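You operate a simulated robot arm through the tools that you are given. There is no shell and no other tool.

You are at the controls of a simulated robot arm. One attempt, no reset.

Task
Put things in order on the peninsula counter top. At the end: the clear little flip bottle stands where the yellow scrub pad stood; the green scoop from the peninsula counter top is on the cream tray; the yellow scrub pad from the peninsula counter top stands where the green scoop stood; the blue brush head from the peninsula counter top stands where the clear little flip bottle stood; the blue cord clip is in the grey tub; whatever was shut is shut again. Leave all else as you found it, and nothing knocked over. Set down upright: scoop.

It is judged by the outcome, as a careful person would: the job done as asked, and still so three seconds after it is handed in. It fails if anything else is knocked over, pushed out of place, dropped, spilled or broken.

Robot
A 5-joint arm with a two-finger parallel gripper, fixed in place. Base frame: the origin is at the foot of the arm, x ahead of it, y to its left, z up; the work surface is at about z = 0. Readings come in m, degrees, newtons and seconds.
With the tool pointing down near the work surface it reaches from about 0.26 to 0.68 m from the base axis. Its first joint turns from -66.0 to 66.0 degrees. The tool tilts only in the upright plane through the base axis and itself; it spins freely about its own axis. Payload 2.9 kg.
The tool frame sits at the grasp point between the pads (the TCP): z along the fingers, y along the line on which they close. The tips reach 0.03 m beyond it. The gripper opens to 0.11 m. The fingers are 0.02 m wide and 0.01 m thick; the gripper's body (0.048 by 0.112 m) begins 0.055 m behind the TCP.
Orientation is that of the tool frame in the base frame, as a unit quaternion [w, x, y, z]. With the fingers straight down and closing along the base's y, the tool's x points along the base's -x, its y along +y and its z along -z.

Tools
- The arm moves only by the tool play_rows. Its argument "series" is a list of rows, each a list of 3 entries, a list of its own where there are three numbers: the shift along the tool's x, y, z in m, then the turn, a rotation vector about the tool's x, y, z in degrees, then the finger opening in m, from 0 to 0.11. In form: [[[tx, ty, tz], [rx, ry, rz], claw], ...]. A call has 1 to 20 rows; each row shifts and turns the commanded pose from where the row before left it, along the tool's axes as they then stand. Each row takes 0.2 s and may step no farther than 0.05 m and 8.6 degrees from the row before; otherwise, or with a gripper value out of range, the whole call is refused. Where a pose cannot be reached the arm comes as near as it can. A force on the tool above 40 N (or 10 N above the force at the start of the call, whichever is more), or a blocked arm, ends the call early, and 0.2 s more pass. Each finger travels about 0.108 m/s and halts on what it meets, pressing with about 32 N; the grip force reading is that of the motor and also rises with nothing between the fingers. The clock runs only during rows and for 0.2 s after the last one: add rows that do not move to give the fingers time. The reply holds the time, the measured pose of the TCP, the force on the tool along the base axes, the opening and the grip force, in the units named above and with some noise, with the torque about the TCP (base axes, N m) and any sound that the robot's microphone picked up.
- Cameras (640 x 400 px; columns grow to the right, rows downward): "scene" is fixed at [0.033, -0.4504, 0.6028]; the picture's right is [0.79, -0.61, 0.00], its down [-0.36, -0.47, -0.80] and it looks along [0.49, 0.64, -0.60] (base axes); focal length 325 px, centre (320, 200). "wrist" rides on the gripper at [0.072, 0.017, -0.103] in the tool frame; the picture's right is [-0.23, 0.97, 0.00], its down [-0.76, -0.18, -0.62] and it looks along [-0.61, -0.14, 0.78] (tool axes); focal length 222 px, centre (320, 200). There is no depth. A picture from a camera that has moved, and an enlarged one, comes with that camera's place and axes in the base frame and with its lens.
- grab_frame(camera): a new picture of that camera. It takes no simulated time.
- close_up(camera, box): a new picture of the part [left, top, right, bottom] of that camera's present view, enlarged. It takes no simulated time.
- close_job(): hands the job in; it is judged then, once.

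Places have to be worked out from the pictures, the camera data and where the tool is seen. Open the gripper and draw the arm clear of the work before you hand the job in, unless the task says otherwise.

The tools are called after ">>>" as a command line: name --argument value ..., lists and objects as JSON in quotes. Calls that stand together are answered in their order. play_rows: Moves the arm, as the interface text tells. Its arguments: {"type":"object","properties":{"series":{"type":"array","items":{"type":"array"}}},"required":["series"]} The other tools are called the same way: grab_frame (camera) takes a picture; close_up (camera, box) takes an enlarged picture of a part of a camera's view; close_job () hands the job in.

At the start:

```text
time_s: 0.0
tool_pos: [0.2539, 0.2742, 0.3434]
tcp_rot: [0.0, 0.0, 1.0, 0.0]
contact_force: [0.3, -0.7, -0.1]
ft_torque: [0.01, 0.02, 0.03]
opening: 0.11
grip_force: 0.1
```

scene: 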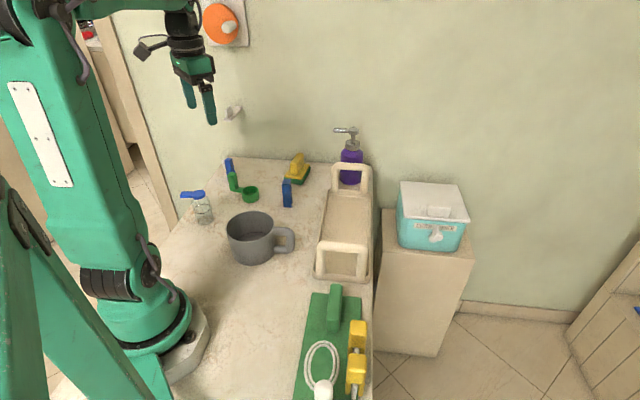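
wrist: 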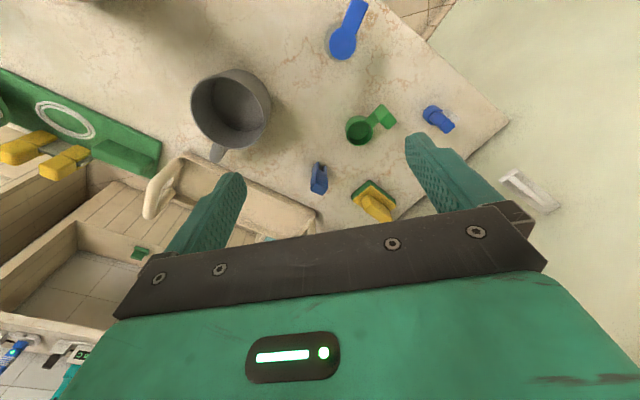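

The scene shows a counter with a bottle, scoop, brush head, clip, scrub pad, a mug, a tray and other items. I'll enlarge parts of the views to identify each one before moving.

>>> close_up --camera "scene" --box '[170, 140, 330, 240]'

>>> close_up --camera "scene" --box '[290, 110, 490, 290]'

>>> close_up --camera "wrist" --box '[290, 0, 530, 230]'

>>> close_up --camera "wrist" --box '[0, 60, 330, 400]'

>>> close_up --camera "scene" --box '[270, 270, 430, 400]'

```text
4.00 times, centred on (250, 190) of scene
camera zoom: at [0.033, -0.4504, 0.6028], right [0.79, -0.61, 0.0], down [-0.36, -0.47, -0.8], along [0.49, 0.64, -0.6], focal length 1301 px, centre (600, 240)
```

zoom: 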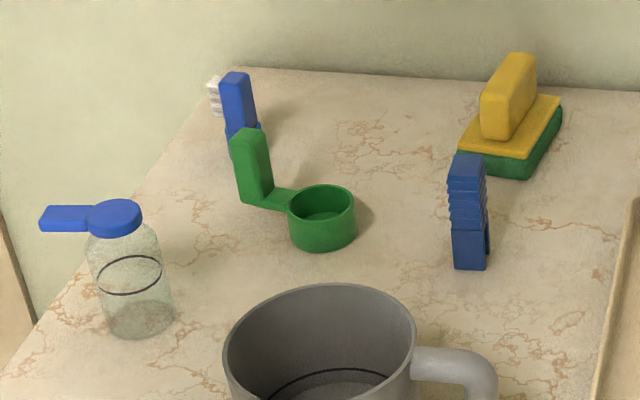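

```text
2.22 times, centred on (390, 200) of scene
camera zoom: at [0.033, -0.4504, 0.6028], right [0.79, -0.61, 0.0], down [-0.36, -0.47, -0.8], along [0.49, 0.64, -0.6], focal length 723 px, centre (164, 200)
```

zoom: 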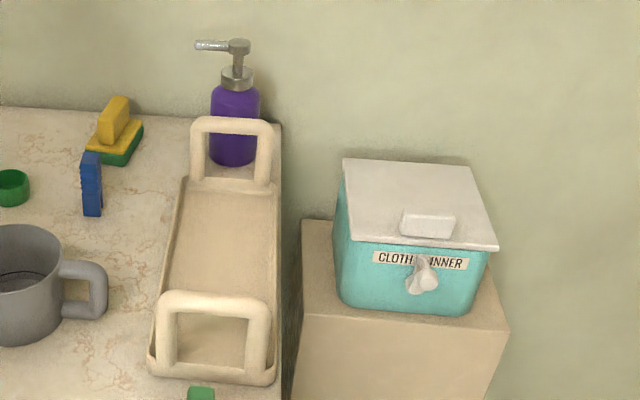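

```text
1.74 times, centred on (410, 115) of wrist
camera zoom: at [0.1804, 0.2901, 0.4464], right [0.23, 0.97, 0.0], down [0.76, -0.18, 0.62], along [0.61, -0.14, -0.78], focal length 386 px, centre (164, 348)
```

zoom: 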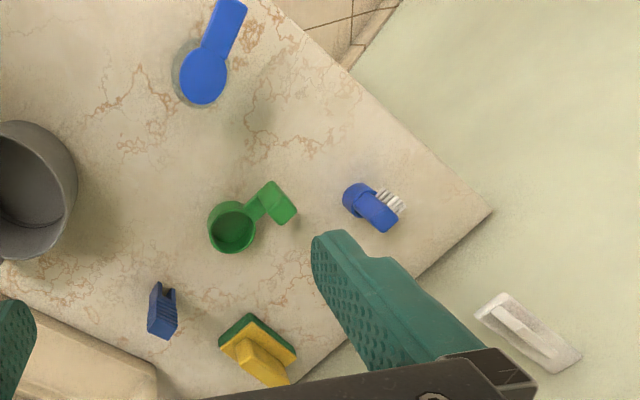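

```text
1.18 times, centred on (165, 230) of wrist
camera zoom: at [0.1804, 0.2901, 0.4464], right [0.23, 0.97, 0.0], down [0.76, -0.18, 0.62], along [0.61, -0.14, -0.78], focal length 261 px, centre (502, 165)
```

zoom: 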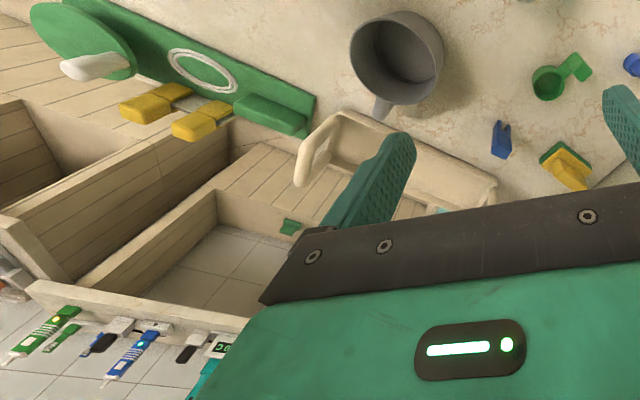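

```text
3.08 times, centred on (350, 335) of scene
camera zoom: at [0.033, -0.4504, 0.6028], right [0.79, -0.61, 0.0], down [-0.36, -0.47, -0.8], along [0.49, 0.64, -0.6], focal length 1001 px, centre (228, -215)
```

zoom: 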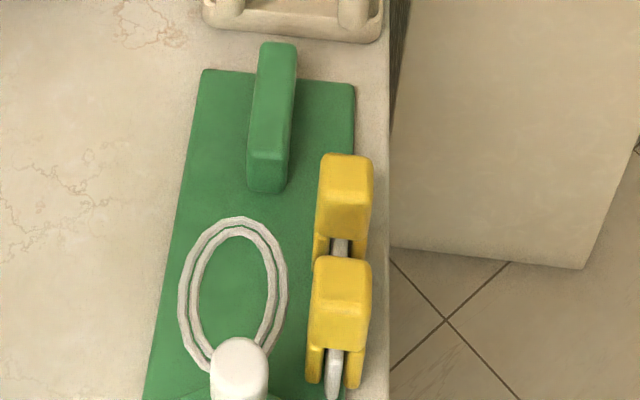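

The wrist and scene views agree on these rough places:
- scoop cup near (0.36, 0.33), its upright handle near (0.33, 0.37)
- brush head near (0.36, 0.465)
- bottle near (0.21, 0.317)
- clip near (0.44, 0.23)
- pad near (0.54, 0.335)
- grey tub near (0.255, 0.127)
- tray centre near (0.51, 0.04)

I'll move above the scoop handle to look closer and check the axes.

>>> play_rows --series '[[[-0.019, 0.024, 0.0355], [0, 0, 0], 0.11], [[-0.019, 0.024, 0.0355], [0, 0, 0], 0.11], [[-0.019, 0.024, 0.0355], [0, 0, 0], 0.11], [[-0.019, 0.024, 0.0355], [0, 0, 0], 0.11], [[0, 0, 0], [0, 0, 0], 0.11]]'

```text
time_s: 1.2
tool_pos: [0.3296, 0.372, 0.2004]
tcp_rot: [0.001, 0.0, 1.0, 0.001]
contact_force: [0.4, 0.6, 0.3]
ft_torque: [-0.01, -0.01, -0.01]
opening: 0.11
grip_force: 0.0
```

The move tracked well: the TCP reads (0.3296, 0.372, 0.2004). I'll take pictures from here.

>>> grab_frame --camera "wrist"

>>> grab_frame --camera "scene"

>>> close_up --camera "wrist" --box '[200, 80, 440, 230]'

```text
taken
camera wrist: at [0.2561, 0.3881, 0.3036], right [0.23, 0.97, 0.0], down [0.76, -0.18, 0.62], along [0.61, -0.14, -0.78], focal length 222 px, centre (320, 200)
```

wrist: 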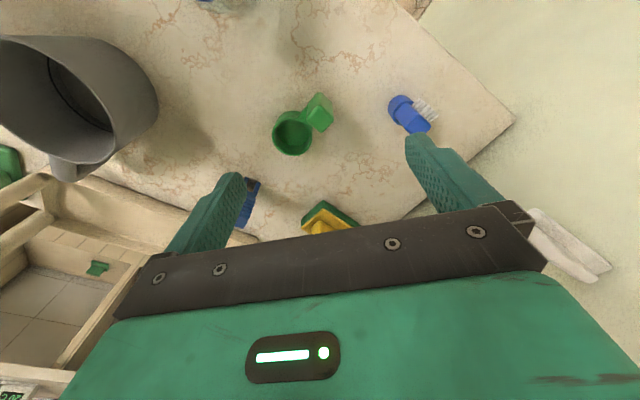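

```text
taken
```

scene: 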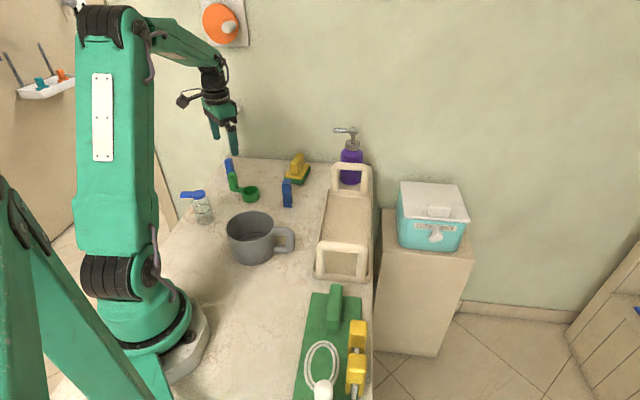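

```text
2.67 times, centred on (320, 155) of wrist
camera zoom: at [0.2561, 0.3881, 0.3036], right [0.23, 0.97, 0.0], down [0.76, -0.18, 0.62], along [0.61, -0.14, -0.78], focal length 592 px, centre (320, 320)
```

zoom: 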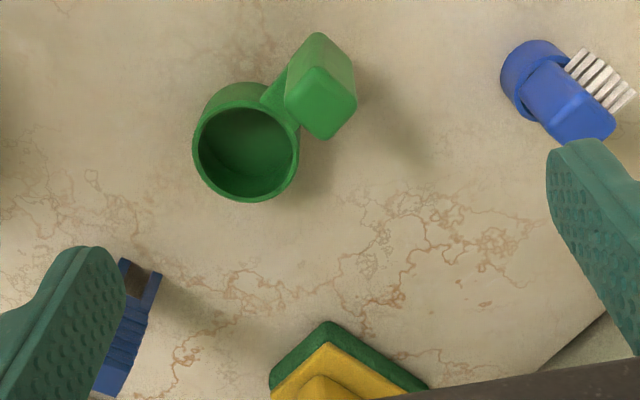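

From the closer view, the scoop's upright handle is at about (0.3285, 0.371), roughly 18 mm square with its top near z 0.08. The cup is at (0.361, 0.327). I'll turn the gripper about 53° so the fingers close across the handle's sides, then look again.

>>> play_rows --series '[[[0, 0, 0], [0, 0, 7.6], 0.08], [[0, 0, 0], [0, 0, 7.6], 0.07], [[0, 0, 0], [0, 0, 7.6], 0.06], [[0, 0, 0], [0, 0, 7.6], 0.06], [[0, 0, 0], [0, 0, 7.6], 0.06], [[0, 0, 0], [0, 0, 7.5], 0.06], [[0, 0, 0], [0, 0, 7.5], 0.06], [[0, 0, 0.04], [0, 0, 0], 0.06], [[0, 0, 0], [0, 0, 0], 0.06]]'

>>> grab_frame --camera "wrist"

>>> close_up --camera "scene" --box '[170, 80, 330, 220]'

```text
time_s: 3.2
tool_pos: [0.33, 0.3702, 0.1611]
tcp_rot: [0.0, 0.447, 0.894, 0.0]
contact_force: [-0.5, 0.6, -1.1]
ft_torque: [-0.01, -0.01, -0.01]
opening: 0.0601
grip_force: 0.0
```

```text
taken
camera wrist: at [0.2994, 0.4377, 0.2635], right [0.91, 0.4, 0.0], down [0.32, -0.72, 0.62], along [0.25, -0.57, -0.78], focal length 222 px, centre (320, 200)
```

wrist: 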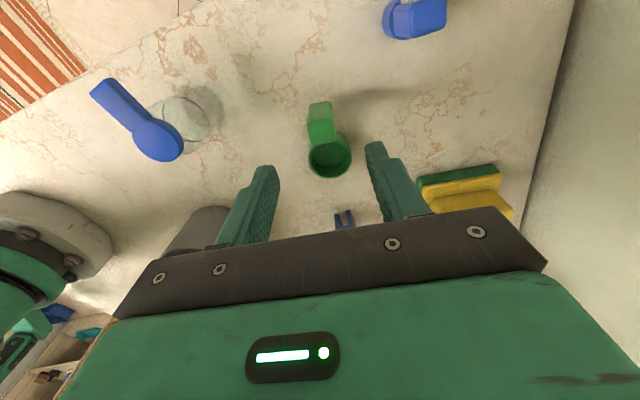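

```text
2.86 times, centred on (250, 150) of scene
camera zoom: at [0.033, -0.4504, 0.6028], right [0.79, -0.61, 0.0], down [-0.36, -0.47, -0.8], along [0.49, 0.64, -0.6], focal length 929 px, centre (520, 343)
```

zoom: 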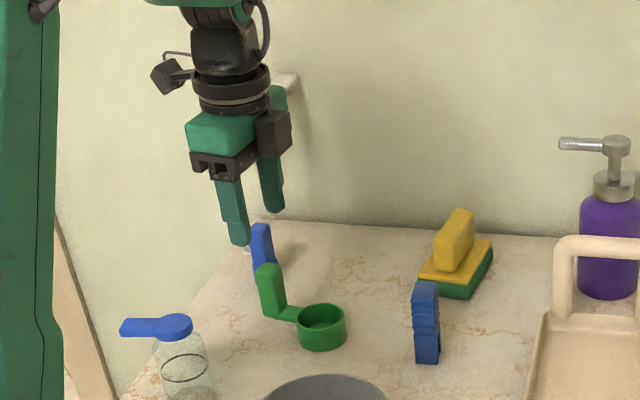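

The turn worked. I'll zoom in to confirm that the handle's top face is centred under the TCP.

>>> close_up --camera "wrist" --box '[260, 80, 388, 190]'

```text
3.64 times, centred on (324, 135) of wrist
camera zoom: at [0.2994, 0.4377, 0.2635], right [0.91, 0.4, 0.0], down [0.32, -0.72, 0.62], along [0.25, -0.57, -0.78], focal length 808 px, centre (306, 436)
```

zoom: 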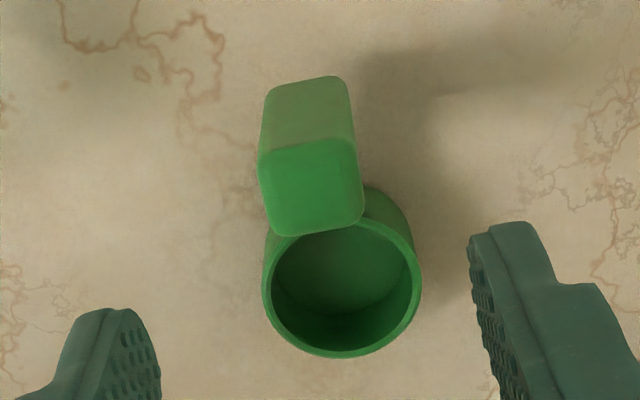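

The handle centre comes out at (0.330, 0.371), directly under the TCP, and its faces line up with the fingers. I'll descend to z≈0.055 and close.

>>> play_rows --series '[[[0.001, 0, 0.036], [0, 0, 0], 0.06], [[0, 0, 0.036], [0, 0, 0], 0.06], [[0, 0, 0.034], [0, 0, 0], 0.06], [[0, 0, 0], [0, 0, 0], 0.06], [[0, 0, 0], [0, 0, 0], 0.01], [[0, 0, 0], [0, 0, 0], 0.01], [[0, 0, 0], [0, 0, 0], 0.01]]'

>>> close_up --camera "scene" --box '[170, 100, 330, 220]'

```text
time_s: 4.8
tool_pos: [0.3301, 0.3717, 0.0545]
tcp_rot: [0.0, 0.446, 0.895, 0.0]
contact_force: [0.2, 0.2, 0.3]
ft_torque: [0.0, 0.02, 0.01]
opening: 0.0237
grip_force: 31.7
```

```text
3.33 times, centred on (250, 160) of scene
camera zoom: at [0.033, -0.4504, 0.6028], right [0.79, -0.61, 0.0], down [-0.36, -0.47, -0.8], along [0.49, 0.64, -0.6], focal length 1084 px, centre (553, 333)
```

zoom: 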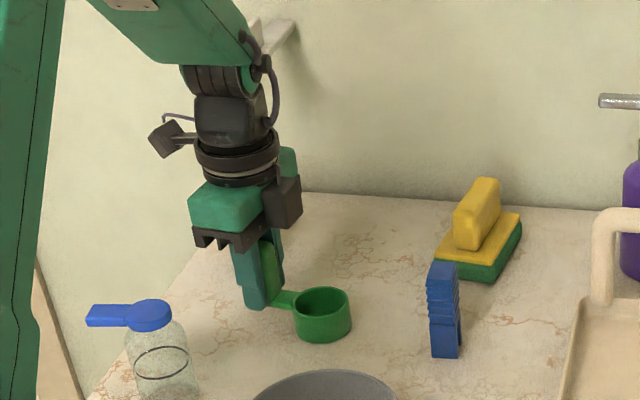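

The grip reads 31.7 N at 23.7 mm opening, so the handle is held. I'll lift straight up.

>>> play_rows --series '[[[0, 0, -0.015], [0, 0, 0], 0.01], [[0, 0, -0.03], [0, 0, 0], 0.01], [[0, 0, -0.04], [0, 0, 0], 0.01], [[0, 0, -0.04], [0, 0, 0], 0.01], [[0, 0, -0.03], [0, 0, 0], 0.01]]'

>>> grab_frame --camera "wrist"

>>> close_up --camera "scene" --box '[170, 60, 330, 220]'

```text
time_s: 6.0
tool_pos: [0.3272, 0.3696, 0.2116]
tcp_rot: [0.0, 0.446, 0.895, -0.001]
contact_force: [-0.1, -0.1, -1.0]
ft_torque: [0.02, 0.01, 0.04]
opening: 0.0237
grip_force: 32.3
```

```text
taken
camera wrist: at [0.2971, 0.4373, 0.3143], right [0.91, 0.4, 0.0], down [0.32, -0.71, 0.62], along [0.25, -0.57, -0.78], focal length 222 px, centre (320, 200)
```

wrist: 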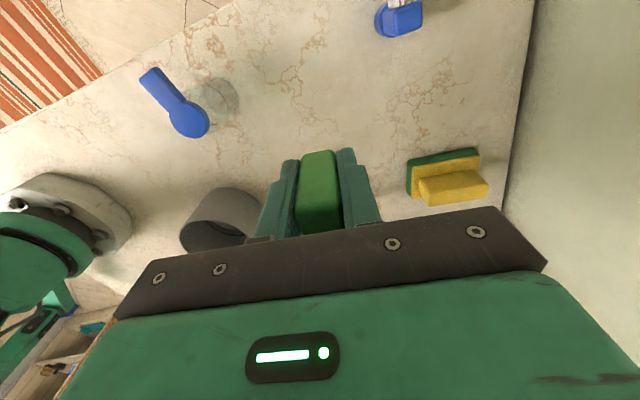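

```text
2.50 times, centred on (250, 140) of scene
camera zoom: at [0.033, -0.4504, 0.6028], right [0.79, -0.61, 0.0], down [-0.36, -0.47, -0.8], along [0.49, 0.64, -0.6], focal length 813 px, centre (495, 350)
```

zoom: 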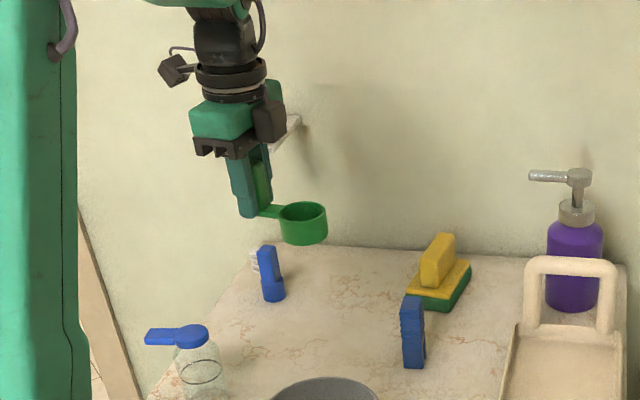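

The scoop is held level and clear. I'll carry it at z≈0.21 to above the tray, and turn it there so its length runs along the tray.

>>> play_rows --series '[[[-0.0375, -0.0102, 0], [0, 0, 0], 0.01], [[-0.0375, -0.0102, 0], [0, 0, 0], 0.01], [[-0.0375, -0.0102, 0], [0, 0, 0], 0.01], [[-0.0375, -0.0102, 0], [0, 0, 0], 0.01], [[-0.0375, -0.0102, 0], [0, 0, 0], 0.01], [[-0.0375, -0.0102, 0], [0, 0, 0], 0.01], [[-0.0375, -0.0102, 0], [0, 0, 0], 0.01], [[-0.0375, -0.0102, 0], [0, 0, 0], 0.01], [[-0.0375, -0.0102, 0], [0, 0, 0], 0.01], [[-0.0375, -0.0102, 0], [0, 0, 0], 0.01], [[0, 0, 0], [0, 0, 0], 0.01]]'

>>> play_rows --series '[[[0, 0, 0], [0, 0, -8.2], 0.01], [[0, 0, 0], [0, 0, -8.2], 0.01], [[0, 0, 0], [0, 0, -8.2], 0.01], [[0, 0, 0], [0, 0, -8.2], 0.01], [[0, 0, 0], [0, 0, -8.2], 0.01], [[0, 0, 0], [0, 0, -8.2], 0.01], [[0, 0, 0], [0, 0, -8.2], 0.01], [[0, 0, 0], [0, 0, -8.2], 0.01], [[0, 0, 0], [0, 0, -8.2], 0.01], [[0, 0, 0], [0, 0, -8.2], 0.01], [[0, 0, 0], [0, 0, -8.2], 0.01], [[0, 0, 0], [0, 0, -8.2], 0.01], [[0, 0, 0], [0, 0, 0], 0.01]]'

>>> grab_frame --camera "wrist"

>>> grab_frame --camera "scene"

```text
time_s: 8.4
tool_pos: [0.4723, 0.01, 0.2085]
tcp_rot: [0.0, 0.446, 0.895, 0.0]
contact_force: [0.1, 1.2, -0.9]
ft_torque: [0.02, -0.03, 0.0]
opening: 0.0233
grip_force: 31.9
```

```text
time_s: 11.2
tool_pos: [0.473, 0.0093, 0.2103]
tcp_rot: [-0.001, -0.387, 0.922, 0.0]
contact_force: [-0.2, 0.9, -0.1]
ft_torque: [-0.06, -0.02, 0.0]
opening: 0.0237
grip_force: 32.2
```

```text
taken
camera wrist: at [0.4097, -0.0305, 0.3135], right [-0.54, 0.84, 0.0], down [0.66, 0.42, 0.62], along [0.53, 0.33, -0.78], focal length 222 px, centre (320, 200)
```

wrist: 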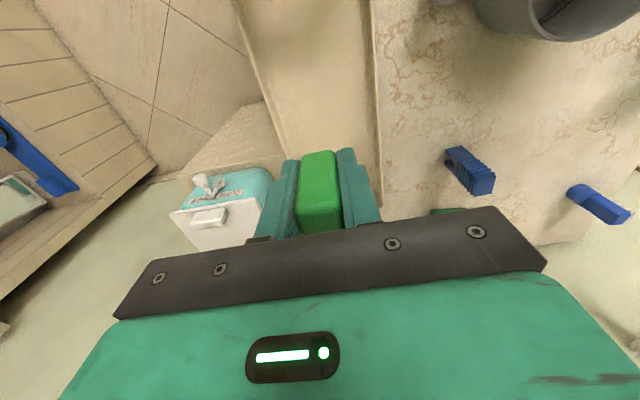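

```text
taken
```

scene: 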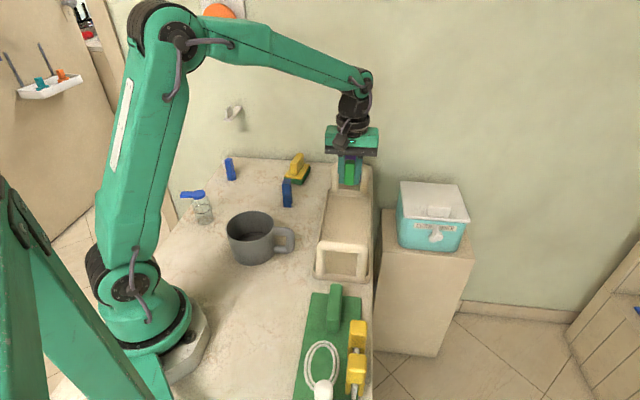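

The tray's edges in the wrist view lie at x−y ≈ 0.369 and 0.556, so the TCP at x−y = 0.464 is centred across it. I'll lower the scoop, slowing down near the bottom.

>>> play_rows --series '[[[0, 0, 0.04], [0, 0, 0], 0.01], [[0, 0, 0.04], [0, 0, 0], 0.01], [[0, 0, 0.035], [0, 0, 0], 0.01], [[0, 0, 0.02], [0, 0, 0], 0.01], [[0, 0, 0], [0, 0, 0], 0.01]]'

>>> close_up --camera "scene" --box '[270, 110, 430, 290]'

```text
time_s: 12.4
tool_pos: [0.4729, 0.0086, 0.0757]
tcp_rot: [0.001, -0.386, 0.923, 0.0]
contact_force: [-0.8, -0.1, -1.1]
ft_torque: [-0.03, 0.01, -0.02]
opening: 0.0235
grip_force: 32.0
```

```text
2.22 times, centred on (350, 200) of scene
camera zoom: at [0.033, -0.4504, 0.6028], right [0.79, -0.61, 0.0], down [-0.36, -0.47, -0.8], along [0.49, 0.64, -0.6], focal length 723 px, centre (253, 200)
```

zoom: 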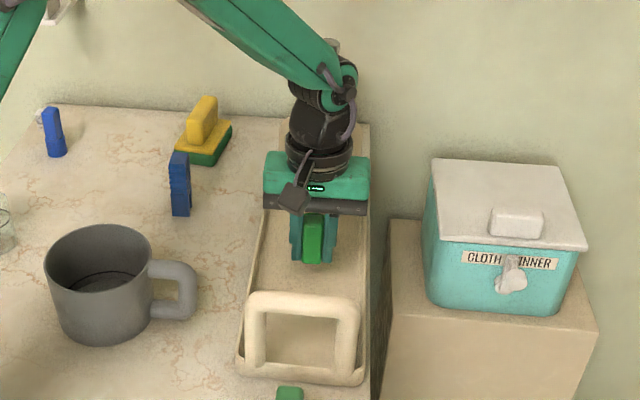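

The scoop hangs centred over the tray. I'll lower in small steps and watch for contact force.

>>> play_rows --series '[[[0, 0, 0.004], [0, 0, 0], 0.01], [[0, 0, 0.004], [0, 0, 0], 0.01], [[0, 0, 0.003], [0, 0, 0], 0.01], [[0, 0, 0], [0, 0, 0], 0.01]]'

>>> play_rows --series '[[[0, 0, 0.002], [0, 0, 0], 0.01], [[0, 0, 0.002], [0, 0, 0], 0.01], [[0, 0, 0], [0, 0, 0], 0.01]]'

```text
time_s: 13.4
tool_pos: [0.4726, 0.0091, 0.0634]
tcp_rot: [0.0, -0.386, 0.923, 0.0]
contact_force: [-0.5, -0.1, -1.5]
ft_torque: [-0.02, 0.01, -0.02]
opening: 0.0236
grip_force: 31.7
```

```text
time_s: 14.2
tool_pos: [0.4729, 0.0097, 0.0606]
tcp_rot: [-0.001, -0.387, 0.922, 0.0]
contact_force: [0.5, -0.1, -0.7]
ft_torque: [0.01, -0.04, 0.01]
opening: 0.0236
grip_force: 32.0
```

There's no contact at z = 0.0606, so I'll keep lowering gently.

>>> play_rows --series '[[[0, 0, 0.0015], [0, 0, 0], 0.01], [[0, 0, 0], [0, 0, 0], 0.01]]'

>>> play_rows --series '[[[0, 0, 0.0015], [0, 0, 0], 0.01], [[0, 0, 0], [0, 0, 0], 0.01]]'

```text
time_s: 14.8
tool_pos: [0.4736, 0.0097, 0.0597]
tcp_rot: [0.0, -0.386, 0.923, -0.001]
contact_force: [-5.2, -2.1, 18.2]
ft_torque: [0.55, -0.31, 0.09]
opening: 0.0235
grip_force: 32.2
```

```text
time_s: 15.4
tool_pos: [0.4736, 0.0095, 0.0567]
tcp_rot: [0.001, -0.386, 0.922, -0.001]
contact_force: [-3.9, 0.2, 20.6]
ft_torque: [0.51, -0.28, 0.07]
opening: 0.0235
grip_force: 32.2
```

Contact came at about z 0.059 with about 20 N, centred between cup and handle, so the scoop rests flat. I'll ease back 1 mm to relieve the force and open the fingers.

>>> play_rows --series '[[[0, 0, -0.001], [0, 0, 0], 0.01], [[0, 0, 0], [0, 0, 0], 0.03], [[0, 0, 0], [0, 0, 0], 0.05], [[0, 0, 0], [0, 0, 0], 0.05]]'

>>> close_up --camera "scene" --box '[270, 110, 430, 290]'

```text
time_s: 16.4
tool_pos: [0.4729, 0.0091, 0.0581]
tcp_rot: [0.0, -0.386, 0.922, 0.0]
contact_force: [-0.3, 0.0, 0.1]
ft_torque: [0.0, -0.06, 0.04]
opening: 0.05
grip_force: 0.2
```

```text
2.22 times, centred on (350, 200) of scene
camera zoom: at [0.033, -0.4504, 0.6028], right [0.79, -0.61, 0.0], down [-0.36, -0.47, -0.8], along [0.49, 0.64, -0.6], focal length 723 px, centre (253, 200)
```

zoom: 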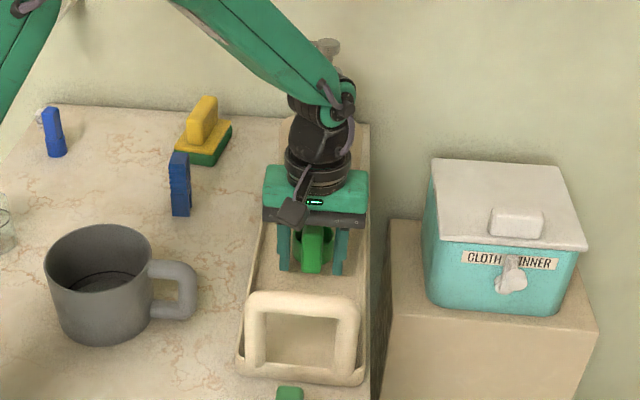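

The fingers are free and the scoop stands upright on the tray. I'll raise the arm straight up and check.

>>> play_rows --series '[[[0, 0, -0.02], [0, 0, 0], 0.05], [[0, 0, -0.04], [0, 0, 0], 0.05], [[0, 0, -0.045], [0, 0, 0], 0.05], [[0, 0, -0.045], [0, 0, 0], 0.05], [[0, 0, 0], [0, 0, 0], 0.05]]'

>>> grab_frame --camera "wrist"

>>> close_up --camera "scene" --box '[210, 130, 400, 290]'

```text
time_s: 17.6
tool_pos: [0.4726, 0.0096, 0.2092]
tcp_rot: [0.0, -0.386, 0.922, 0.001]
contact_force: [0.3, 1.0, 0.3]
ft_torque: [0.01, -0.03, -0.01]
opening: 0.05
grip_force: 0.0
```

```text
taken
camera wrist: at [0.4096, -0.0305, 0.3119], right [-0.53, 0.85, 0.0], down [0.66, 0.42, 0.62], along [0.53, 0.33, -0.78], focal length 222 px, centre (320, 200)
```

wrist: 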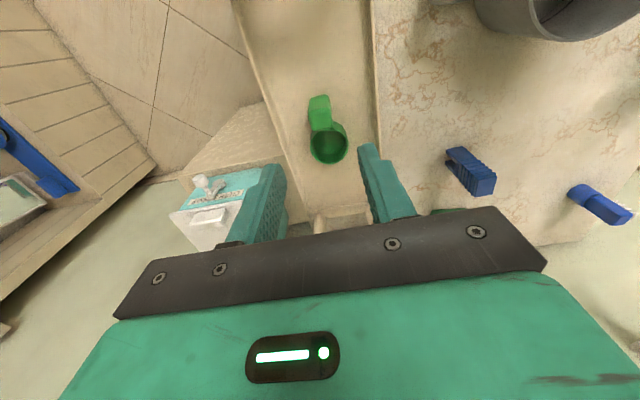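

```text
2.50 times, centred on (305, 210) of scene
camera zoom: at [0.033, -0.4504, 0.6028], right [0.79, -0.61, 0.0], down [-0.36, -0.47, -0.8], along [0.49, 0.64, -0.6], focal length 813 px, centre (358, 175)
```

zoom: 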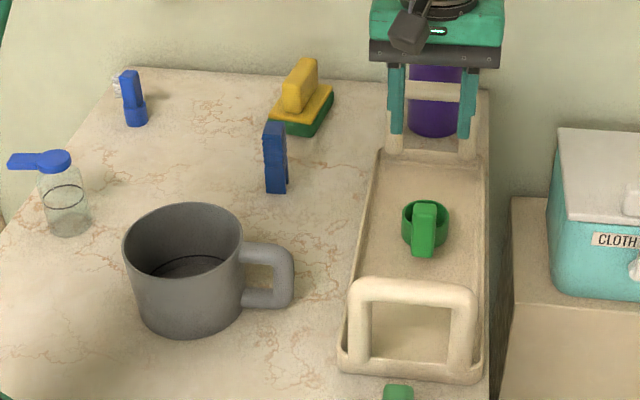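

The scoop stands on the tray. Next is the scrub pad near (0.54, 0.34), so I'll move above it to measure it.

>>> play_rows --series '[[[-0.0383, 0.0262, -0.003], [0, 0, 0], 0.08], [[-0.0383, 0.0262, -0.003], [0, 0, 0], 0.08], [[-0.0383, 0.0262, -0.003], [0, 0, 0], 0.08], [[-0.0383, 0.0262, -0.003], [0, 0, 0], 0.08], [[-0.0383, 0.0262, 0], [0, 0, 0], 0.08], [[-0.0383, 0.0262, 0], [0, 0, 0], 0.08], [[-0.0383, 0.0262, 0], [0, 0, 0], 0.08], [[0, 0, 0], [0, 0, 0], 0.08]]'

>>> grab_frame --camera "wrist"

>>> close_up --camera "scene" --box '[260, 130, 340, 220]'

```text
time_s: 19.4
tool_pos: [0.53, 0.3295, 0.2197]
tcp_rot: [0.001, -0.386, 0.923, 0.0]
contact_force: [0.8, -0.3, -0.2]
ft_torque: [0.0, -0.02, -0.01]
opening: 0.0803
grip_force: 0.0
```

```text
taken
camera wrist: at [0.4671, 0.2887, 0.3234], right [-0.53, 0.85, 0.0], down [0.66, 0.42, 0.62], along [0.53, 0.33, -0.78], focal length 222 px, centre (320, 200)
```

wrist: 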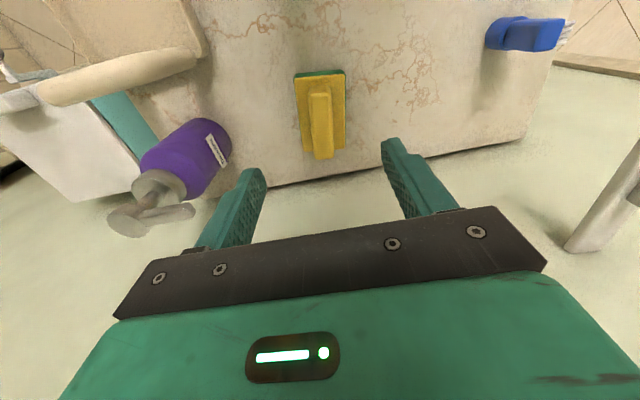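

```text
4.44 times, centred on (300, 175) of scene
camera zoom: at [0.033, -0.4504, 0.6028], right [0.79, -0.61, 0.0], down [-0.36, -0.47, -0.8], along [0.49, 0.64, -0.6], focal length 1446 px, centre (409, 311)
```

zoom: 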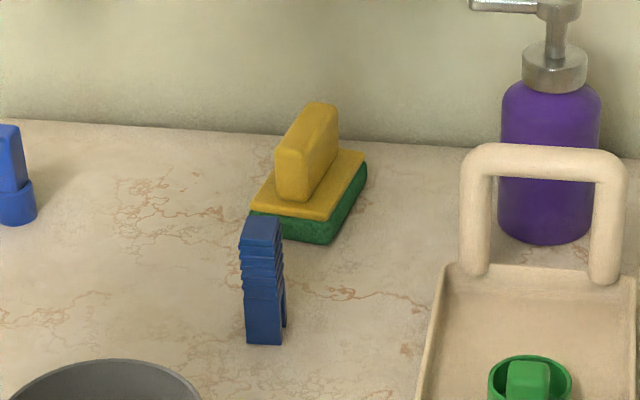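

The pad's handle block runs along its long side. I'll zoom in to measure its centre and heading.

>>> close_up --camera "wrist" --box '[270, 50, 380, 180]'

```text
3.08 times, centred on (325, 115) of wrist
camera zoom: at [0.4671, 0.2887, 0.3234], right [-0.53, 0.85, 0.0], down [0.66, 0.42, 0.62], along [0.53, 0.33, -0.78], focal length 684 px, centre (305, 462)
```

zoom: 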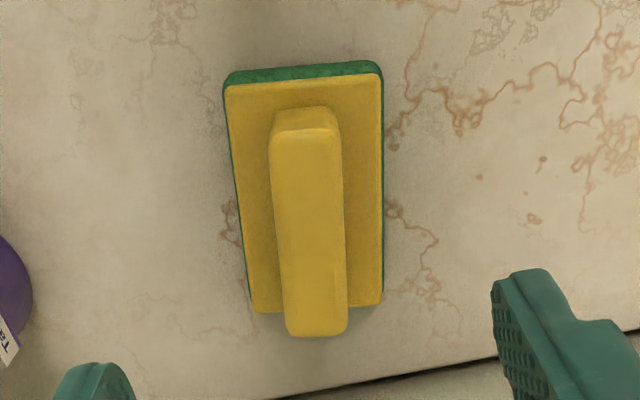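

The pad's centre is about (0.548, 0.342), with its long axis at 36.6°. The plate top is near z 0.024 and the handle top near 0.065. I'll align the gripper across the handle and come down partway to check.

>>> play_rows --series '[[[0, 0, 0], [0, 0, 4.5], 0.06], [[0, 0, 0], [0, 0, 4.4], 0.06], [[-0.0215, -0.0004, 0.02], [0, 0, 0], 0.06], [[0, 0, 0.04], [0, 0, 0], 0.06], [[0, 0, 0.03], [0, 0, 0], 0.06], [[0, 0, 0], [0, 0, 0], 0.06]]'

>>> grab_frame --camera "wrist"

>>> close_up --camera "wrist" --box '[230, 70, 420, 220]'

>>> close_up --camera "scene" --box '[240, 110, 350, 220]'

```text
time_s: 20.8
tool_pos: [0.5485, 0.3423, 0.1302]
tcp_rot: [0.001, -0.313, 0.95, 0.0]
contact_force: [0.0, -0.1, -0.1]
ft_torque: [-0.02, 0.01, -0.01]
opening: 0.0603
grip_force: 0.0
```

```text
taken
camera wrist: at [0.4793, 0.3118, 0.2332], right [-0.4, 0.92, 0.0], down [0.72, 0.31, 0.62], along [0.57, 0.25, -0.78], focal length 222 px, centre (320, 200)
```

wrist: 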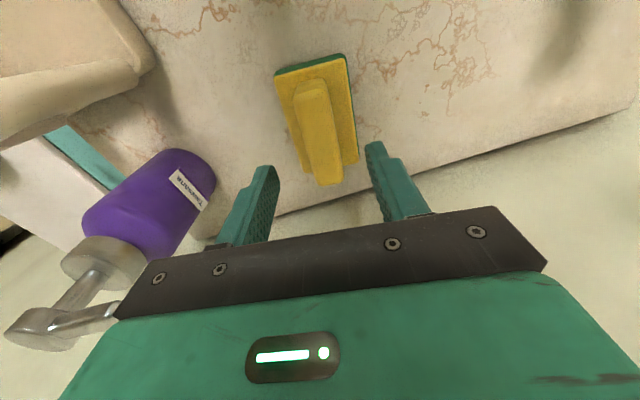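

```text
2.67 times, centred on (325, 145) of wrist
camera zoom: at [0.4793, 0.3118, 0.2332], right [-0.4, 0.92, 0.0], down [0.72, 0.31, 0.62], along [0.57, 0.25, -0.78], focal length 592 px, centre (307, 347)
```

zoom: 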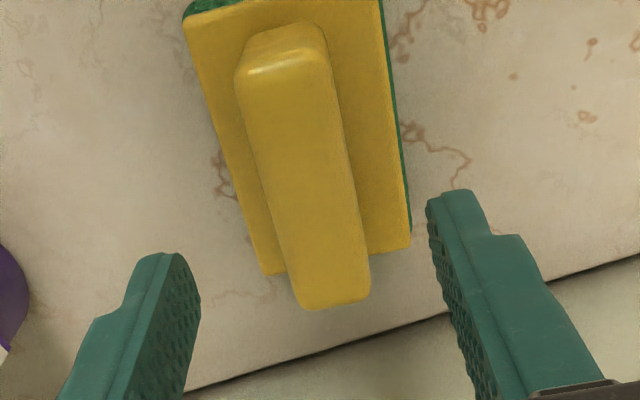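

```text
3.64 times, centred on (295, 165) of scene
camera zoom: at [0.033, -0.4504, 0.6028], right [0.79, -0.61, 0.0], down [-0.36, -0.47, -0.8], along [0.49, 0.64, -0.6], focal length 1183 px, centre (411, 327)
```

zoom: 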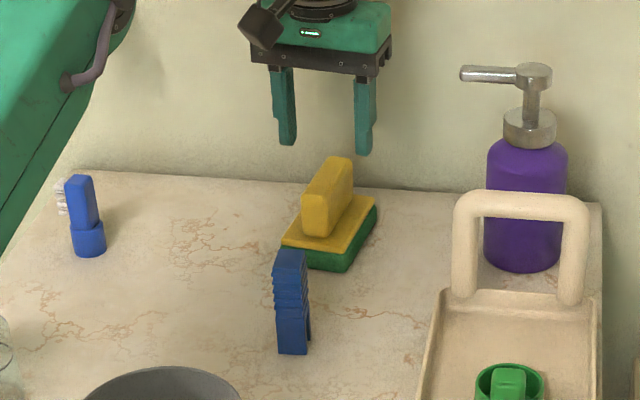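

The handle is within 1–2 mm of the closing line and parallel to the pads. I'll descend to z≈0.058 and close on it.

>>> play_rows --series '[[[0, 0, 0.036], [0, 0, 0], 0.06], [[0, 0, 0.026], [0, 0, 0], 0.06], [[0, 0, 0.01], [0, 0, 0], 0.06], [[0, 0, 0], [0, 0, 0], 0.06], [[0, 0, 0], [0, 0, 0], 0.01], [[0, 0, 0], [0, 0, 0], 0.01], [[0, 0, 0], [0, 0, 0], 0.01]]'

>>> close_up --camera "scene" --box '[240, 110, 350, 220]'

```text
time_s: 22.4
tool_pos: [0.5485, 0.3421, 0.06]
tcp_rot: [0.001, -0.313, 0.95, 0.001]
contact_force: [1.1, 1.6, 6.1]
ft_torque: [0.04, -0.07, -0.04]
opening: 0.0254
grip_force: 32.1
```

```text
3.64 times, centred on (295, 165) of scene
camera zoom: at [0.0329, -0.4505, 0.6028], right [0.79, -0.61, 0.0], down [-0.36, -0.47, -0.8], along [0.49, 0.64, -0.6], focal length 1183 px, centre (411, 327)
```

zoom: 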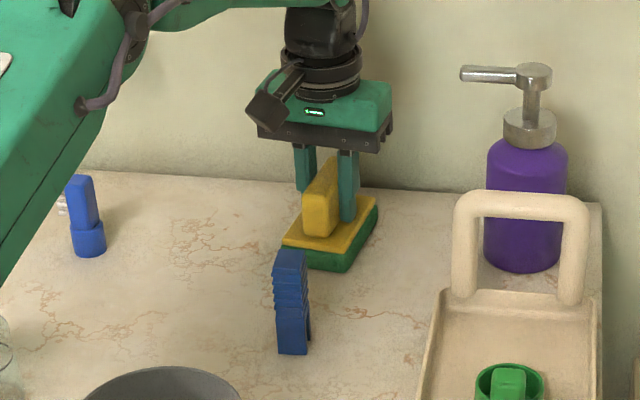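

The handle is gripped at 25.4 mm. I'll lift the pad straight up and look.

>>> play_rows --series '[[[0, 0, -0.012], [0, 0, 0], 0.01], [[0, 0, -0.03], [0, 0, 0], 0.01], [[0, 0, -0.04], [0, 0, 0], 0.01], [[0, 0, -0.04], [0, 0, 0], 0.01], [[0, 0, -0.03], [0, 0, 0], 0.01], [[0, 0, 0], [0, 0, 0], 0.01]]'

>>> close_up --camera "scene" --box '[220, 60, 360, 220]'

```text
time_s: 23.8
tool_pos: [0.5492, 0.343, 0.2102]
tcp_rot: [0.001, -0.313, 0.95, -0.001]
contact_force: [0.3, 0.5, 0.1]
ft_torque: [0.02, -0.01, -0.01]
opening: 0.0254
grip_force: 31.6
```

```text
2.50 times, centred on (290, 140) of scene
camera zoom: at [0.033, -0.4504, 0.6028], right [0.79, -0.61, 0.0], down [-0.36, -0.47, -0.8], along [0.49, 0.64, -0.6], focal length 813 px, centre (395, 350)
```

zoom: 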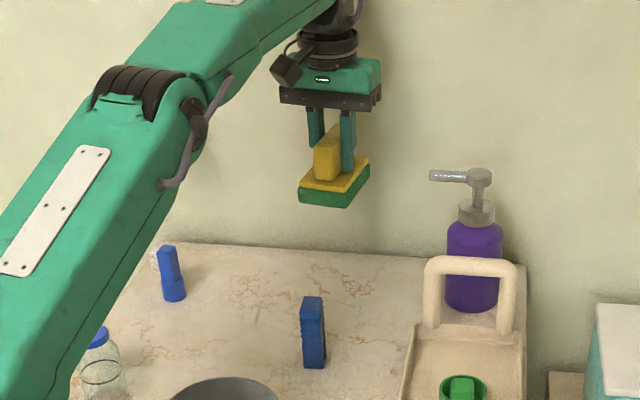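

The pad hangs level. I'll carry it over to where the scoop stood, aiming for about (0.355, 0.335), midway between the old cup centre and the middle of the scoop's footprint.

>>> play_rows --series '[[[0.0321, 0.0218, 0], [0, 0, 0], 0.01], [[0.0321, 0.0218, 0], [0, 0, 0], 0.01], [[0.0321, 0.0218, 0], [0, 0, 0], 0.01], [[0.0321, 0.0218, 0], [0, 0, 0], 0.01], [[0.0321, 0.0218, 0], [0, 0, 0], 0.01], [[0, 0, 0], [0, 0, 0], 0.01]]'

>>> play_rows --series '[[[0, 0, 0.04], [0, 0, 0], 0.01], [[0, 0, 0.04], [0, 0, 0], 0.01], [[0, 0, 0.04], [0, 0, 0], 0.01], [[0, 0, 0.015], [0, 0, 0], 0.01], [[0, 0, 0], [0, 0, 0], 0.01]]'

>>> close_up --camera "scene" --box '[170, 100, 330, 240]'

```text
time_s: 25.2
tool_pos: [0.3541, 0.3327, 0.2112]
tcp_rot: [0.0, -0.313, 0.95, 0.0]
contact_force: [0.4, -0.2, -1.0]
ft_torque: [-0.01, 0.0, -0.01]
opening: 0.0252
grip_force: 31.7
```

```text
time_s: 26.4
tool_pos: [0.3546, 0.3329, 0.0746]
tcp_rot: [0.0, -0.314, 0.95, 0.0]
contact_force: [-0.4, 0.3, 0.7]
ft_torque: [0.0, 0.04, -0.03]
opening: 0.0252
grip_force: 31.8
```

```text
2.86 times, centred on (250, 170) of scene
camera zoom: at [0.033, -0.4504, 0.6028], right [0.79, -0.61, 0.0], down [-0.36, -0.47, -0.8], along [0.49, 0.64, -0.6], focal length 929 px, centre (520, 286)
```

zoom: 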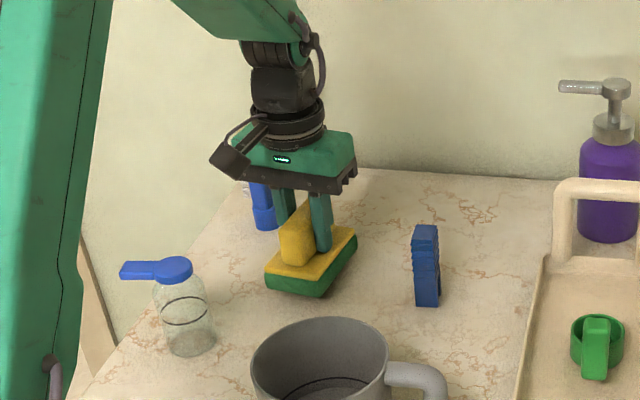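

The pad is poised above the target with clear space around it. I'll lower it the last centimetre gently.

>>> play_rows --series '[[[0, 0, 0.006], [0, 0, 0], 0.01], [[0, 0, 0.004], [0, 0, 0], 0.01], [[0, 0, 0.002], [0, 0, 0], 0.01], [[0, 0, 0], [0, 0, 0], 0.01]]'

>>> play_rows --series '[[[0, 0, 0.0015], [0, 0, 0], 0.01], [[0, 0, 0], [0, 0, 0], 0.01]]'

```text
time_s: 27.4
tool_pos: [0.3545, 0.3338, 0.0639]
tcp_rot: [-0.001, -0.313, 0.95, 0.001]
contact_force: [-0.4, 0.3, -0.7]
ft_torque: [0.01, -0.04, -0.01]
opening: 0.0252
grip_force: 32.1
```

```text
time_s: 28.0
tool_pos: [0.3547, 0.334, 0.0604]
tcp_rot: [-0.001, -0.313, 0.95, 0.001]
contact_force: [0.3, -0.5, -1.3]
ft_torque: [0.02, -0.04, 0.0]
opening: 0.0254
grip_force: 31.9
```

There's no contact yet at z≈0.0605–0.061, so I'll go down another step.

>>> play_rows --series '[[[0, 0, 0.0012], [0, 0, 0], 0.01], [[0, 0, 0], [0, 0, 0], 0.01]]'

>>> play_rows --series '[[[0, 0, 0.0012], [0, 0, 0], 0.01], [[0, 0, 0], [0, 0, 0], 0.01]]'

```text
time_s: 28.6
tool_pos: [0.3543, 0.3334, 0.0608]
tcp_rot: [0.0, -0.312, 0.95, -0.001]
contact_force: [-0.2, 0.2, -0.1]
ft_torque: [0.05, 0.0, 0.01]
opening: 0.0252
grip_force: 32.1
```

```text
time_s: 29.2
tool_pos: [0.3542, 0.3341, 0.0592]
tcp_rot: [0.0, -0.313, 0.95, 0.0]
contact_force: [-0.3, -0.1, -0.3]
ft_torque: [-0.01, -0.01, -0.01]
opening: 0.0254
grip_force: 32.3
```

>>> play_rows --series '[[[0, 0, 0.0012], [0, 0, 0], 0.01], [[0, 0, 0], [0, 0, 0], 0.01]]'

```text
time_s: 29.8
tool_pos: [0.3536, 0.3336, 0.0591]
tcp_rot: [0.002, -0.313, 0.95, 0.0]
contact_force: [-1.6, -3.7, 14.8]
ft_torque: [-0.05, -0.06, -0.01]
opening: 0.0256
grip_force: 32.0
```

Contact shows 14.8 N with almost no torque, so the pad is flat on the counter. I'll release it.

>>> play_rows --series '[[[0, 0, -0.0005], [0, 0, 0], 0.01], [[0, 0, 0], [0, 0, 0], 0.03], [[0, 0, 0], [0, 0, 0], 0.05], [[0, 0, 0], [0, 0, 0], 0.055]]'

>>> play_rows --series '[[[0, 0, -0.015], [0, 0, 0], 0.055], [[0, 0, -0.04], [0, 0, 0], 0.055], [[0, 0, -0.045], [0, 0, 0], 0.055], [[0, 0, -0.045], [0, 0, 0], 0.055], [[0, 0, -0.02], [0, 0, 0], 0.055], [[0, 0, 0], [0, 0, 0], 0.055]]'

>>> grab_frame --camera "wrist"

>>> close_up --camera "scene" --box '[170, 100, 330, 240]'

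```text
time_s: 30.8
tool_pos: [0.3556, 0.3332, 0.0584]
tcp_rot: [0.001, -0.314, 0.95, 0.001]
contact_force: [1.3, 1.0, 13.5]
ft_torque: [0.01, -0.03, -0.02]
opening: 0.0524
grip_force: 0.2
```

```text
time_s: 32.2
tool_pos: [0.3525, 0.3344, 0.2228]
tcp_rot: [0.0, -0.313, 0.95, 0.0]
contact_force: [0.7, 0.4, 0.7]
ft_torque: [0.01, -0.03, 0.02]
opening: 0.055
grip_force: 0.1
```

```text
taken
camera wrist: at [0.2846, 0.3046, 0.3272], right [-0.4, 0.92, 0.0], down [0.72, 0.31, 0.62], along [0.57, 0.25, -0.78], focal length 222 px, centre (320, 200)
```

wrist: 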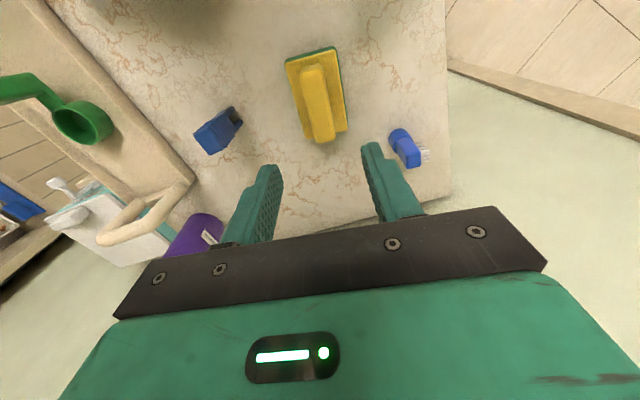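

```text
2.86 times, centred on (250, 170) of scene
camera zoom: at [0.033, -0.4504, 0.6028], right [0.79, -0.61, 0.0], down [-0.36, -0.47, -0.8], along [0.49, 0.64, -0.6], focal length 929 px, centre (520, 286)
```

zoom: 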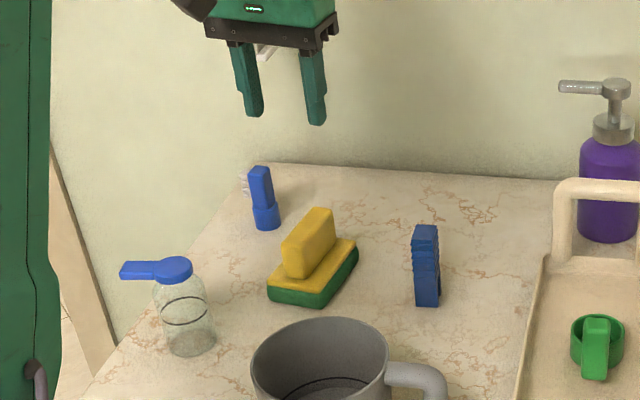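

The pad now stands where the scoop was, and the brush and clip are undisturbed. Next is the bottle: I'll turn the gripper so it closes across the body, perpendicular to the protruding lid, and move above it.

>>> play_rows --series '[[[0, 0, 0], [0, 0, 7.9], 0.08], [[0, 0, 0], [0, 0, 7.9], 0.08], [[0, 0, 0], [0, 0, 7.9], 0.08], [[0, 0, 0], [0, 0, 7.9], 0.08], [[0, 0, 0], [0, 0, 7.9], 0.08], [[0, 0, 0], [0, 0, 7.8], 0.08], [[0, 0, 0], [0, 0, 7.8], 0.08], [[0, 0, 0], [0, 0, 7.8], 0.08], [[0, 0, 0], [0, 0, 7.8], 0.08], [[0, 0, 0], [0, 0, 7.8], 0.08], [[0.0238, -0.0275, 0], [0, 0, 0], 0.08], [[0.0238, -0.0275, 0], [0, 0, 0], 0.08], [[0.0238, -0.0275, 0], [0, 0, 0], 0.08], [[0.0238, -0.0275, 0], [0, 0, 0], 0.08], [[0, 0, 0], [0, 0, 0], 0.08]]'

>>> grab_frame --camera "wrist"

>>> close_up --camera "wrist" --box '[240, 50, 400, 190]'

>>> close_up --camera "scene" --box '[160, 150, 260, 250]'

```text
time_s: 35.4
tool_pos: [0.2099, 0.3157, 0.2245]
tcp_rot: [0.0, 0.359, 0.933, 0.0]
contact_force: [-0.2, -0.2, 0.8]
ft_torque: [0.02, -0.03, 0.0]
opening: 0.08
grip_force: 0.1
```

```text
taken
camera wrist: at [0.1664, 0.3761, 0.3275], right [0.82, 0.57, 0.0], down [0.45, -0.64, 0.62], along [0.36, -0.51, -0.78], focal length 222 px, centre (320, 200)
```

wrist: 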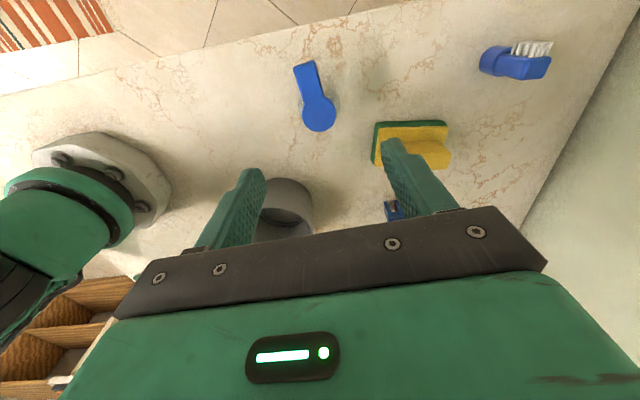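

```text
2.86 times, centred on (320, 120) of wrist
camera zoom: at [0.1664, 0.3761, 0.3275], right [0.82, 0.57, 0.0], down [0.45, -0.64, 0.62], along [0.36, -0.51, -0.78], focal length 635 px, centre (320, 429)
```

zoom: 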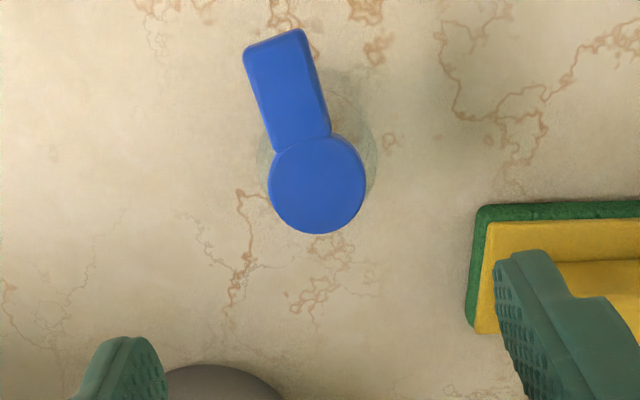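

```text
4.00 times, centred on (210, 200) of scene
camera zoom: at [0.033, -0.4504, 0.6028], right [0.79, -0.61, 0.0], down [-0.36, -0.47, -0.8], along [0.49, 0.64, -0.6], focal length 1301 px, centre (760, 200)
```

zoom: 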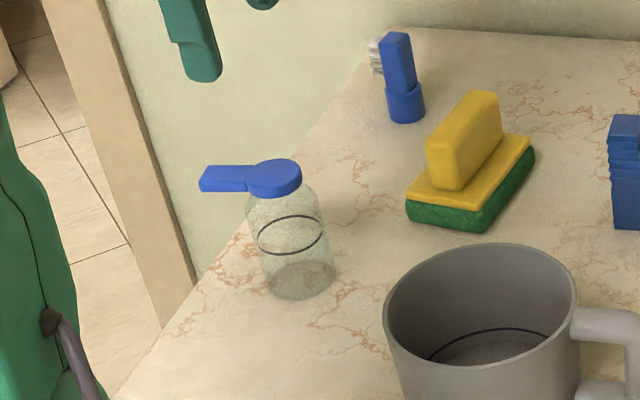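

The bottle's axis comes out at (0.2085, 0.315), its body about 50 mm across, its cap top near z 0.093. I'll descend to TCP z≈0.05, which leaves the palm about 12 mm above the cap, and grip the body.

>>> play_rows --series '[[[0.0006, -0.0015, 0.04], [0, 0, 0], 0.08], [[0, 0, 0.04], [0, 0, 0], 0.08], [[0, 0, 0.04], [0, 0, 0], 0.08], [[0, 0, 0.035], [0, 0, 0], 0.08], [[0, 0, 0.0195], [0, 0, 0], 0.08], [[0, 0, 0], [0, 0, 0], 0.08]]'

>>> close_up --camera "scene" --box '[160, 130, 260, 250]'

>>> grab_frame --camera "wrist"

```text
time_s: 36.8
tool_pos: [0.2087, 0.3156, 0.0481]
tcp_rot: [0.0, 0.358, 0.934, 0.001]
contact_force: [0.5, 0.1, 0.0]
ft_torque: [0.0, 0.07, 0.02]
opening: 0.0797
grip_force: 0.0
```

```text
3.33 times, centred on (210, 190) of scene
camera zoom: at [0.033, -0.4504, 0.6028], right [0.79, -0.61, 0.0], down [-0.36, -0.47, -0.8], along [0.49, 0.64, -0.6], focal length 1084 px, centre (687, 233)
```

zoom: 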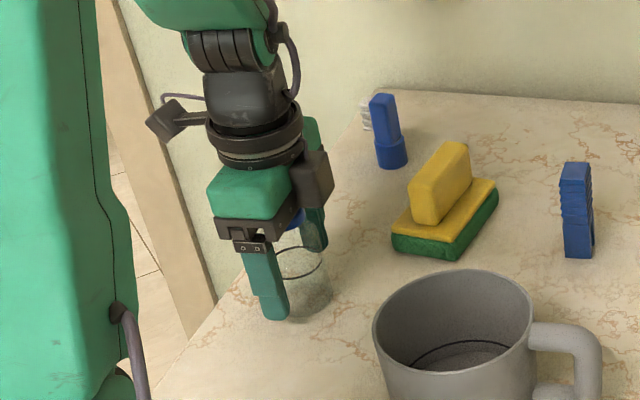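

```text
taken
camera wrist: at [0.1651, 0.3766, 0.1523], right [0.82, 0.57, 0.0], down [0.45, -0.64, 0.62], along [0.36, -0.51, -0.78], focal length 222 px, centre (320, 200)
```

wrist: 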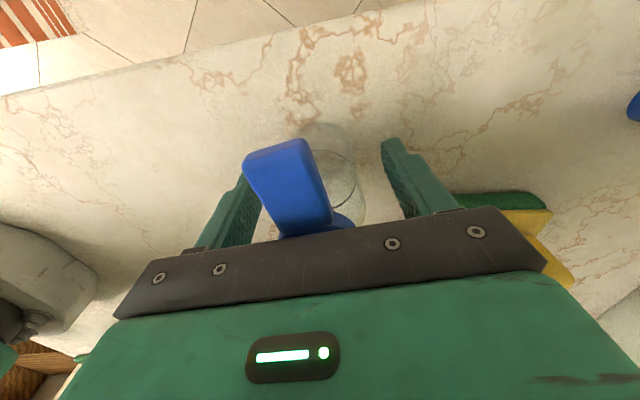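

The fingers straddle the body and the lid lies clear between them. I'll close on the bottle.

>>> play_rows --series '[[[0, 0, 0], [0, 0, 0], 0.06], [[0, 0, 0], [0, 0, 0], 0.05], [[0, 0, 0], [0, 0, 0], 0.04], [[0, 0, 0], [0, 0, 0], 0.035], [[0, 0, 0], [0, 0, 0], 0.035]]'

>>> grab_frame --camera "wrist"

```text
time_s: 38.0
tool_pos: [0.2089, 0.3162, 0.0482]
tcp_rot: [0.0, 0.358, 0.934, 0.0]
contact_force: [0.0, 0.0, 0.6]
ft_torque: [0.0, -0.01, -0.01]
opening: 0.0471
grip_force: 31.9
```

```text
taken
camera wrist: at [0.1652, 0.3766, 0.1526], right [0.82, 0.57, 0.0], down [0.45, -0.64, 0.62], along [0.36, -0.51, -0.78], focal length 222 px, centre (320, 200)
```

wrist: 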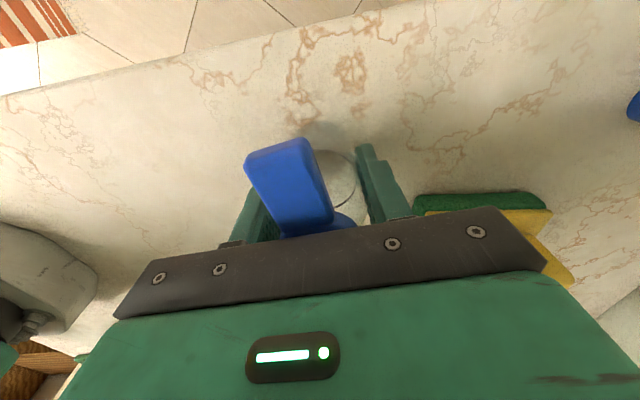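

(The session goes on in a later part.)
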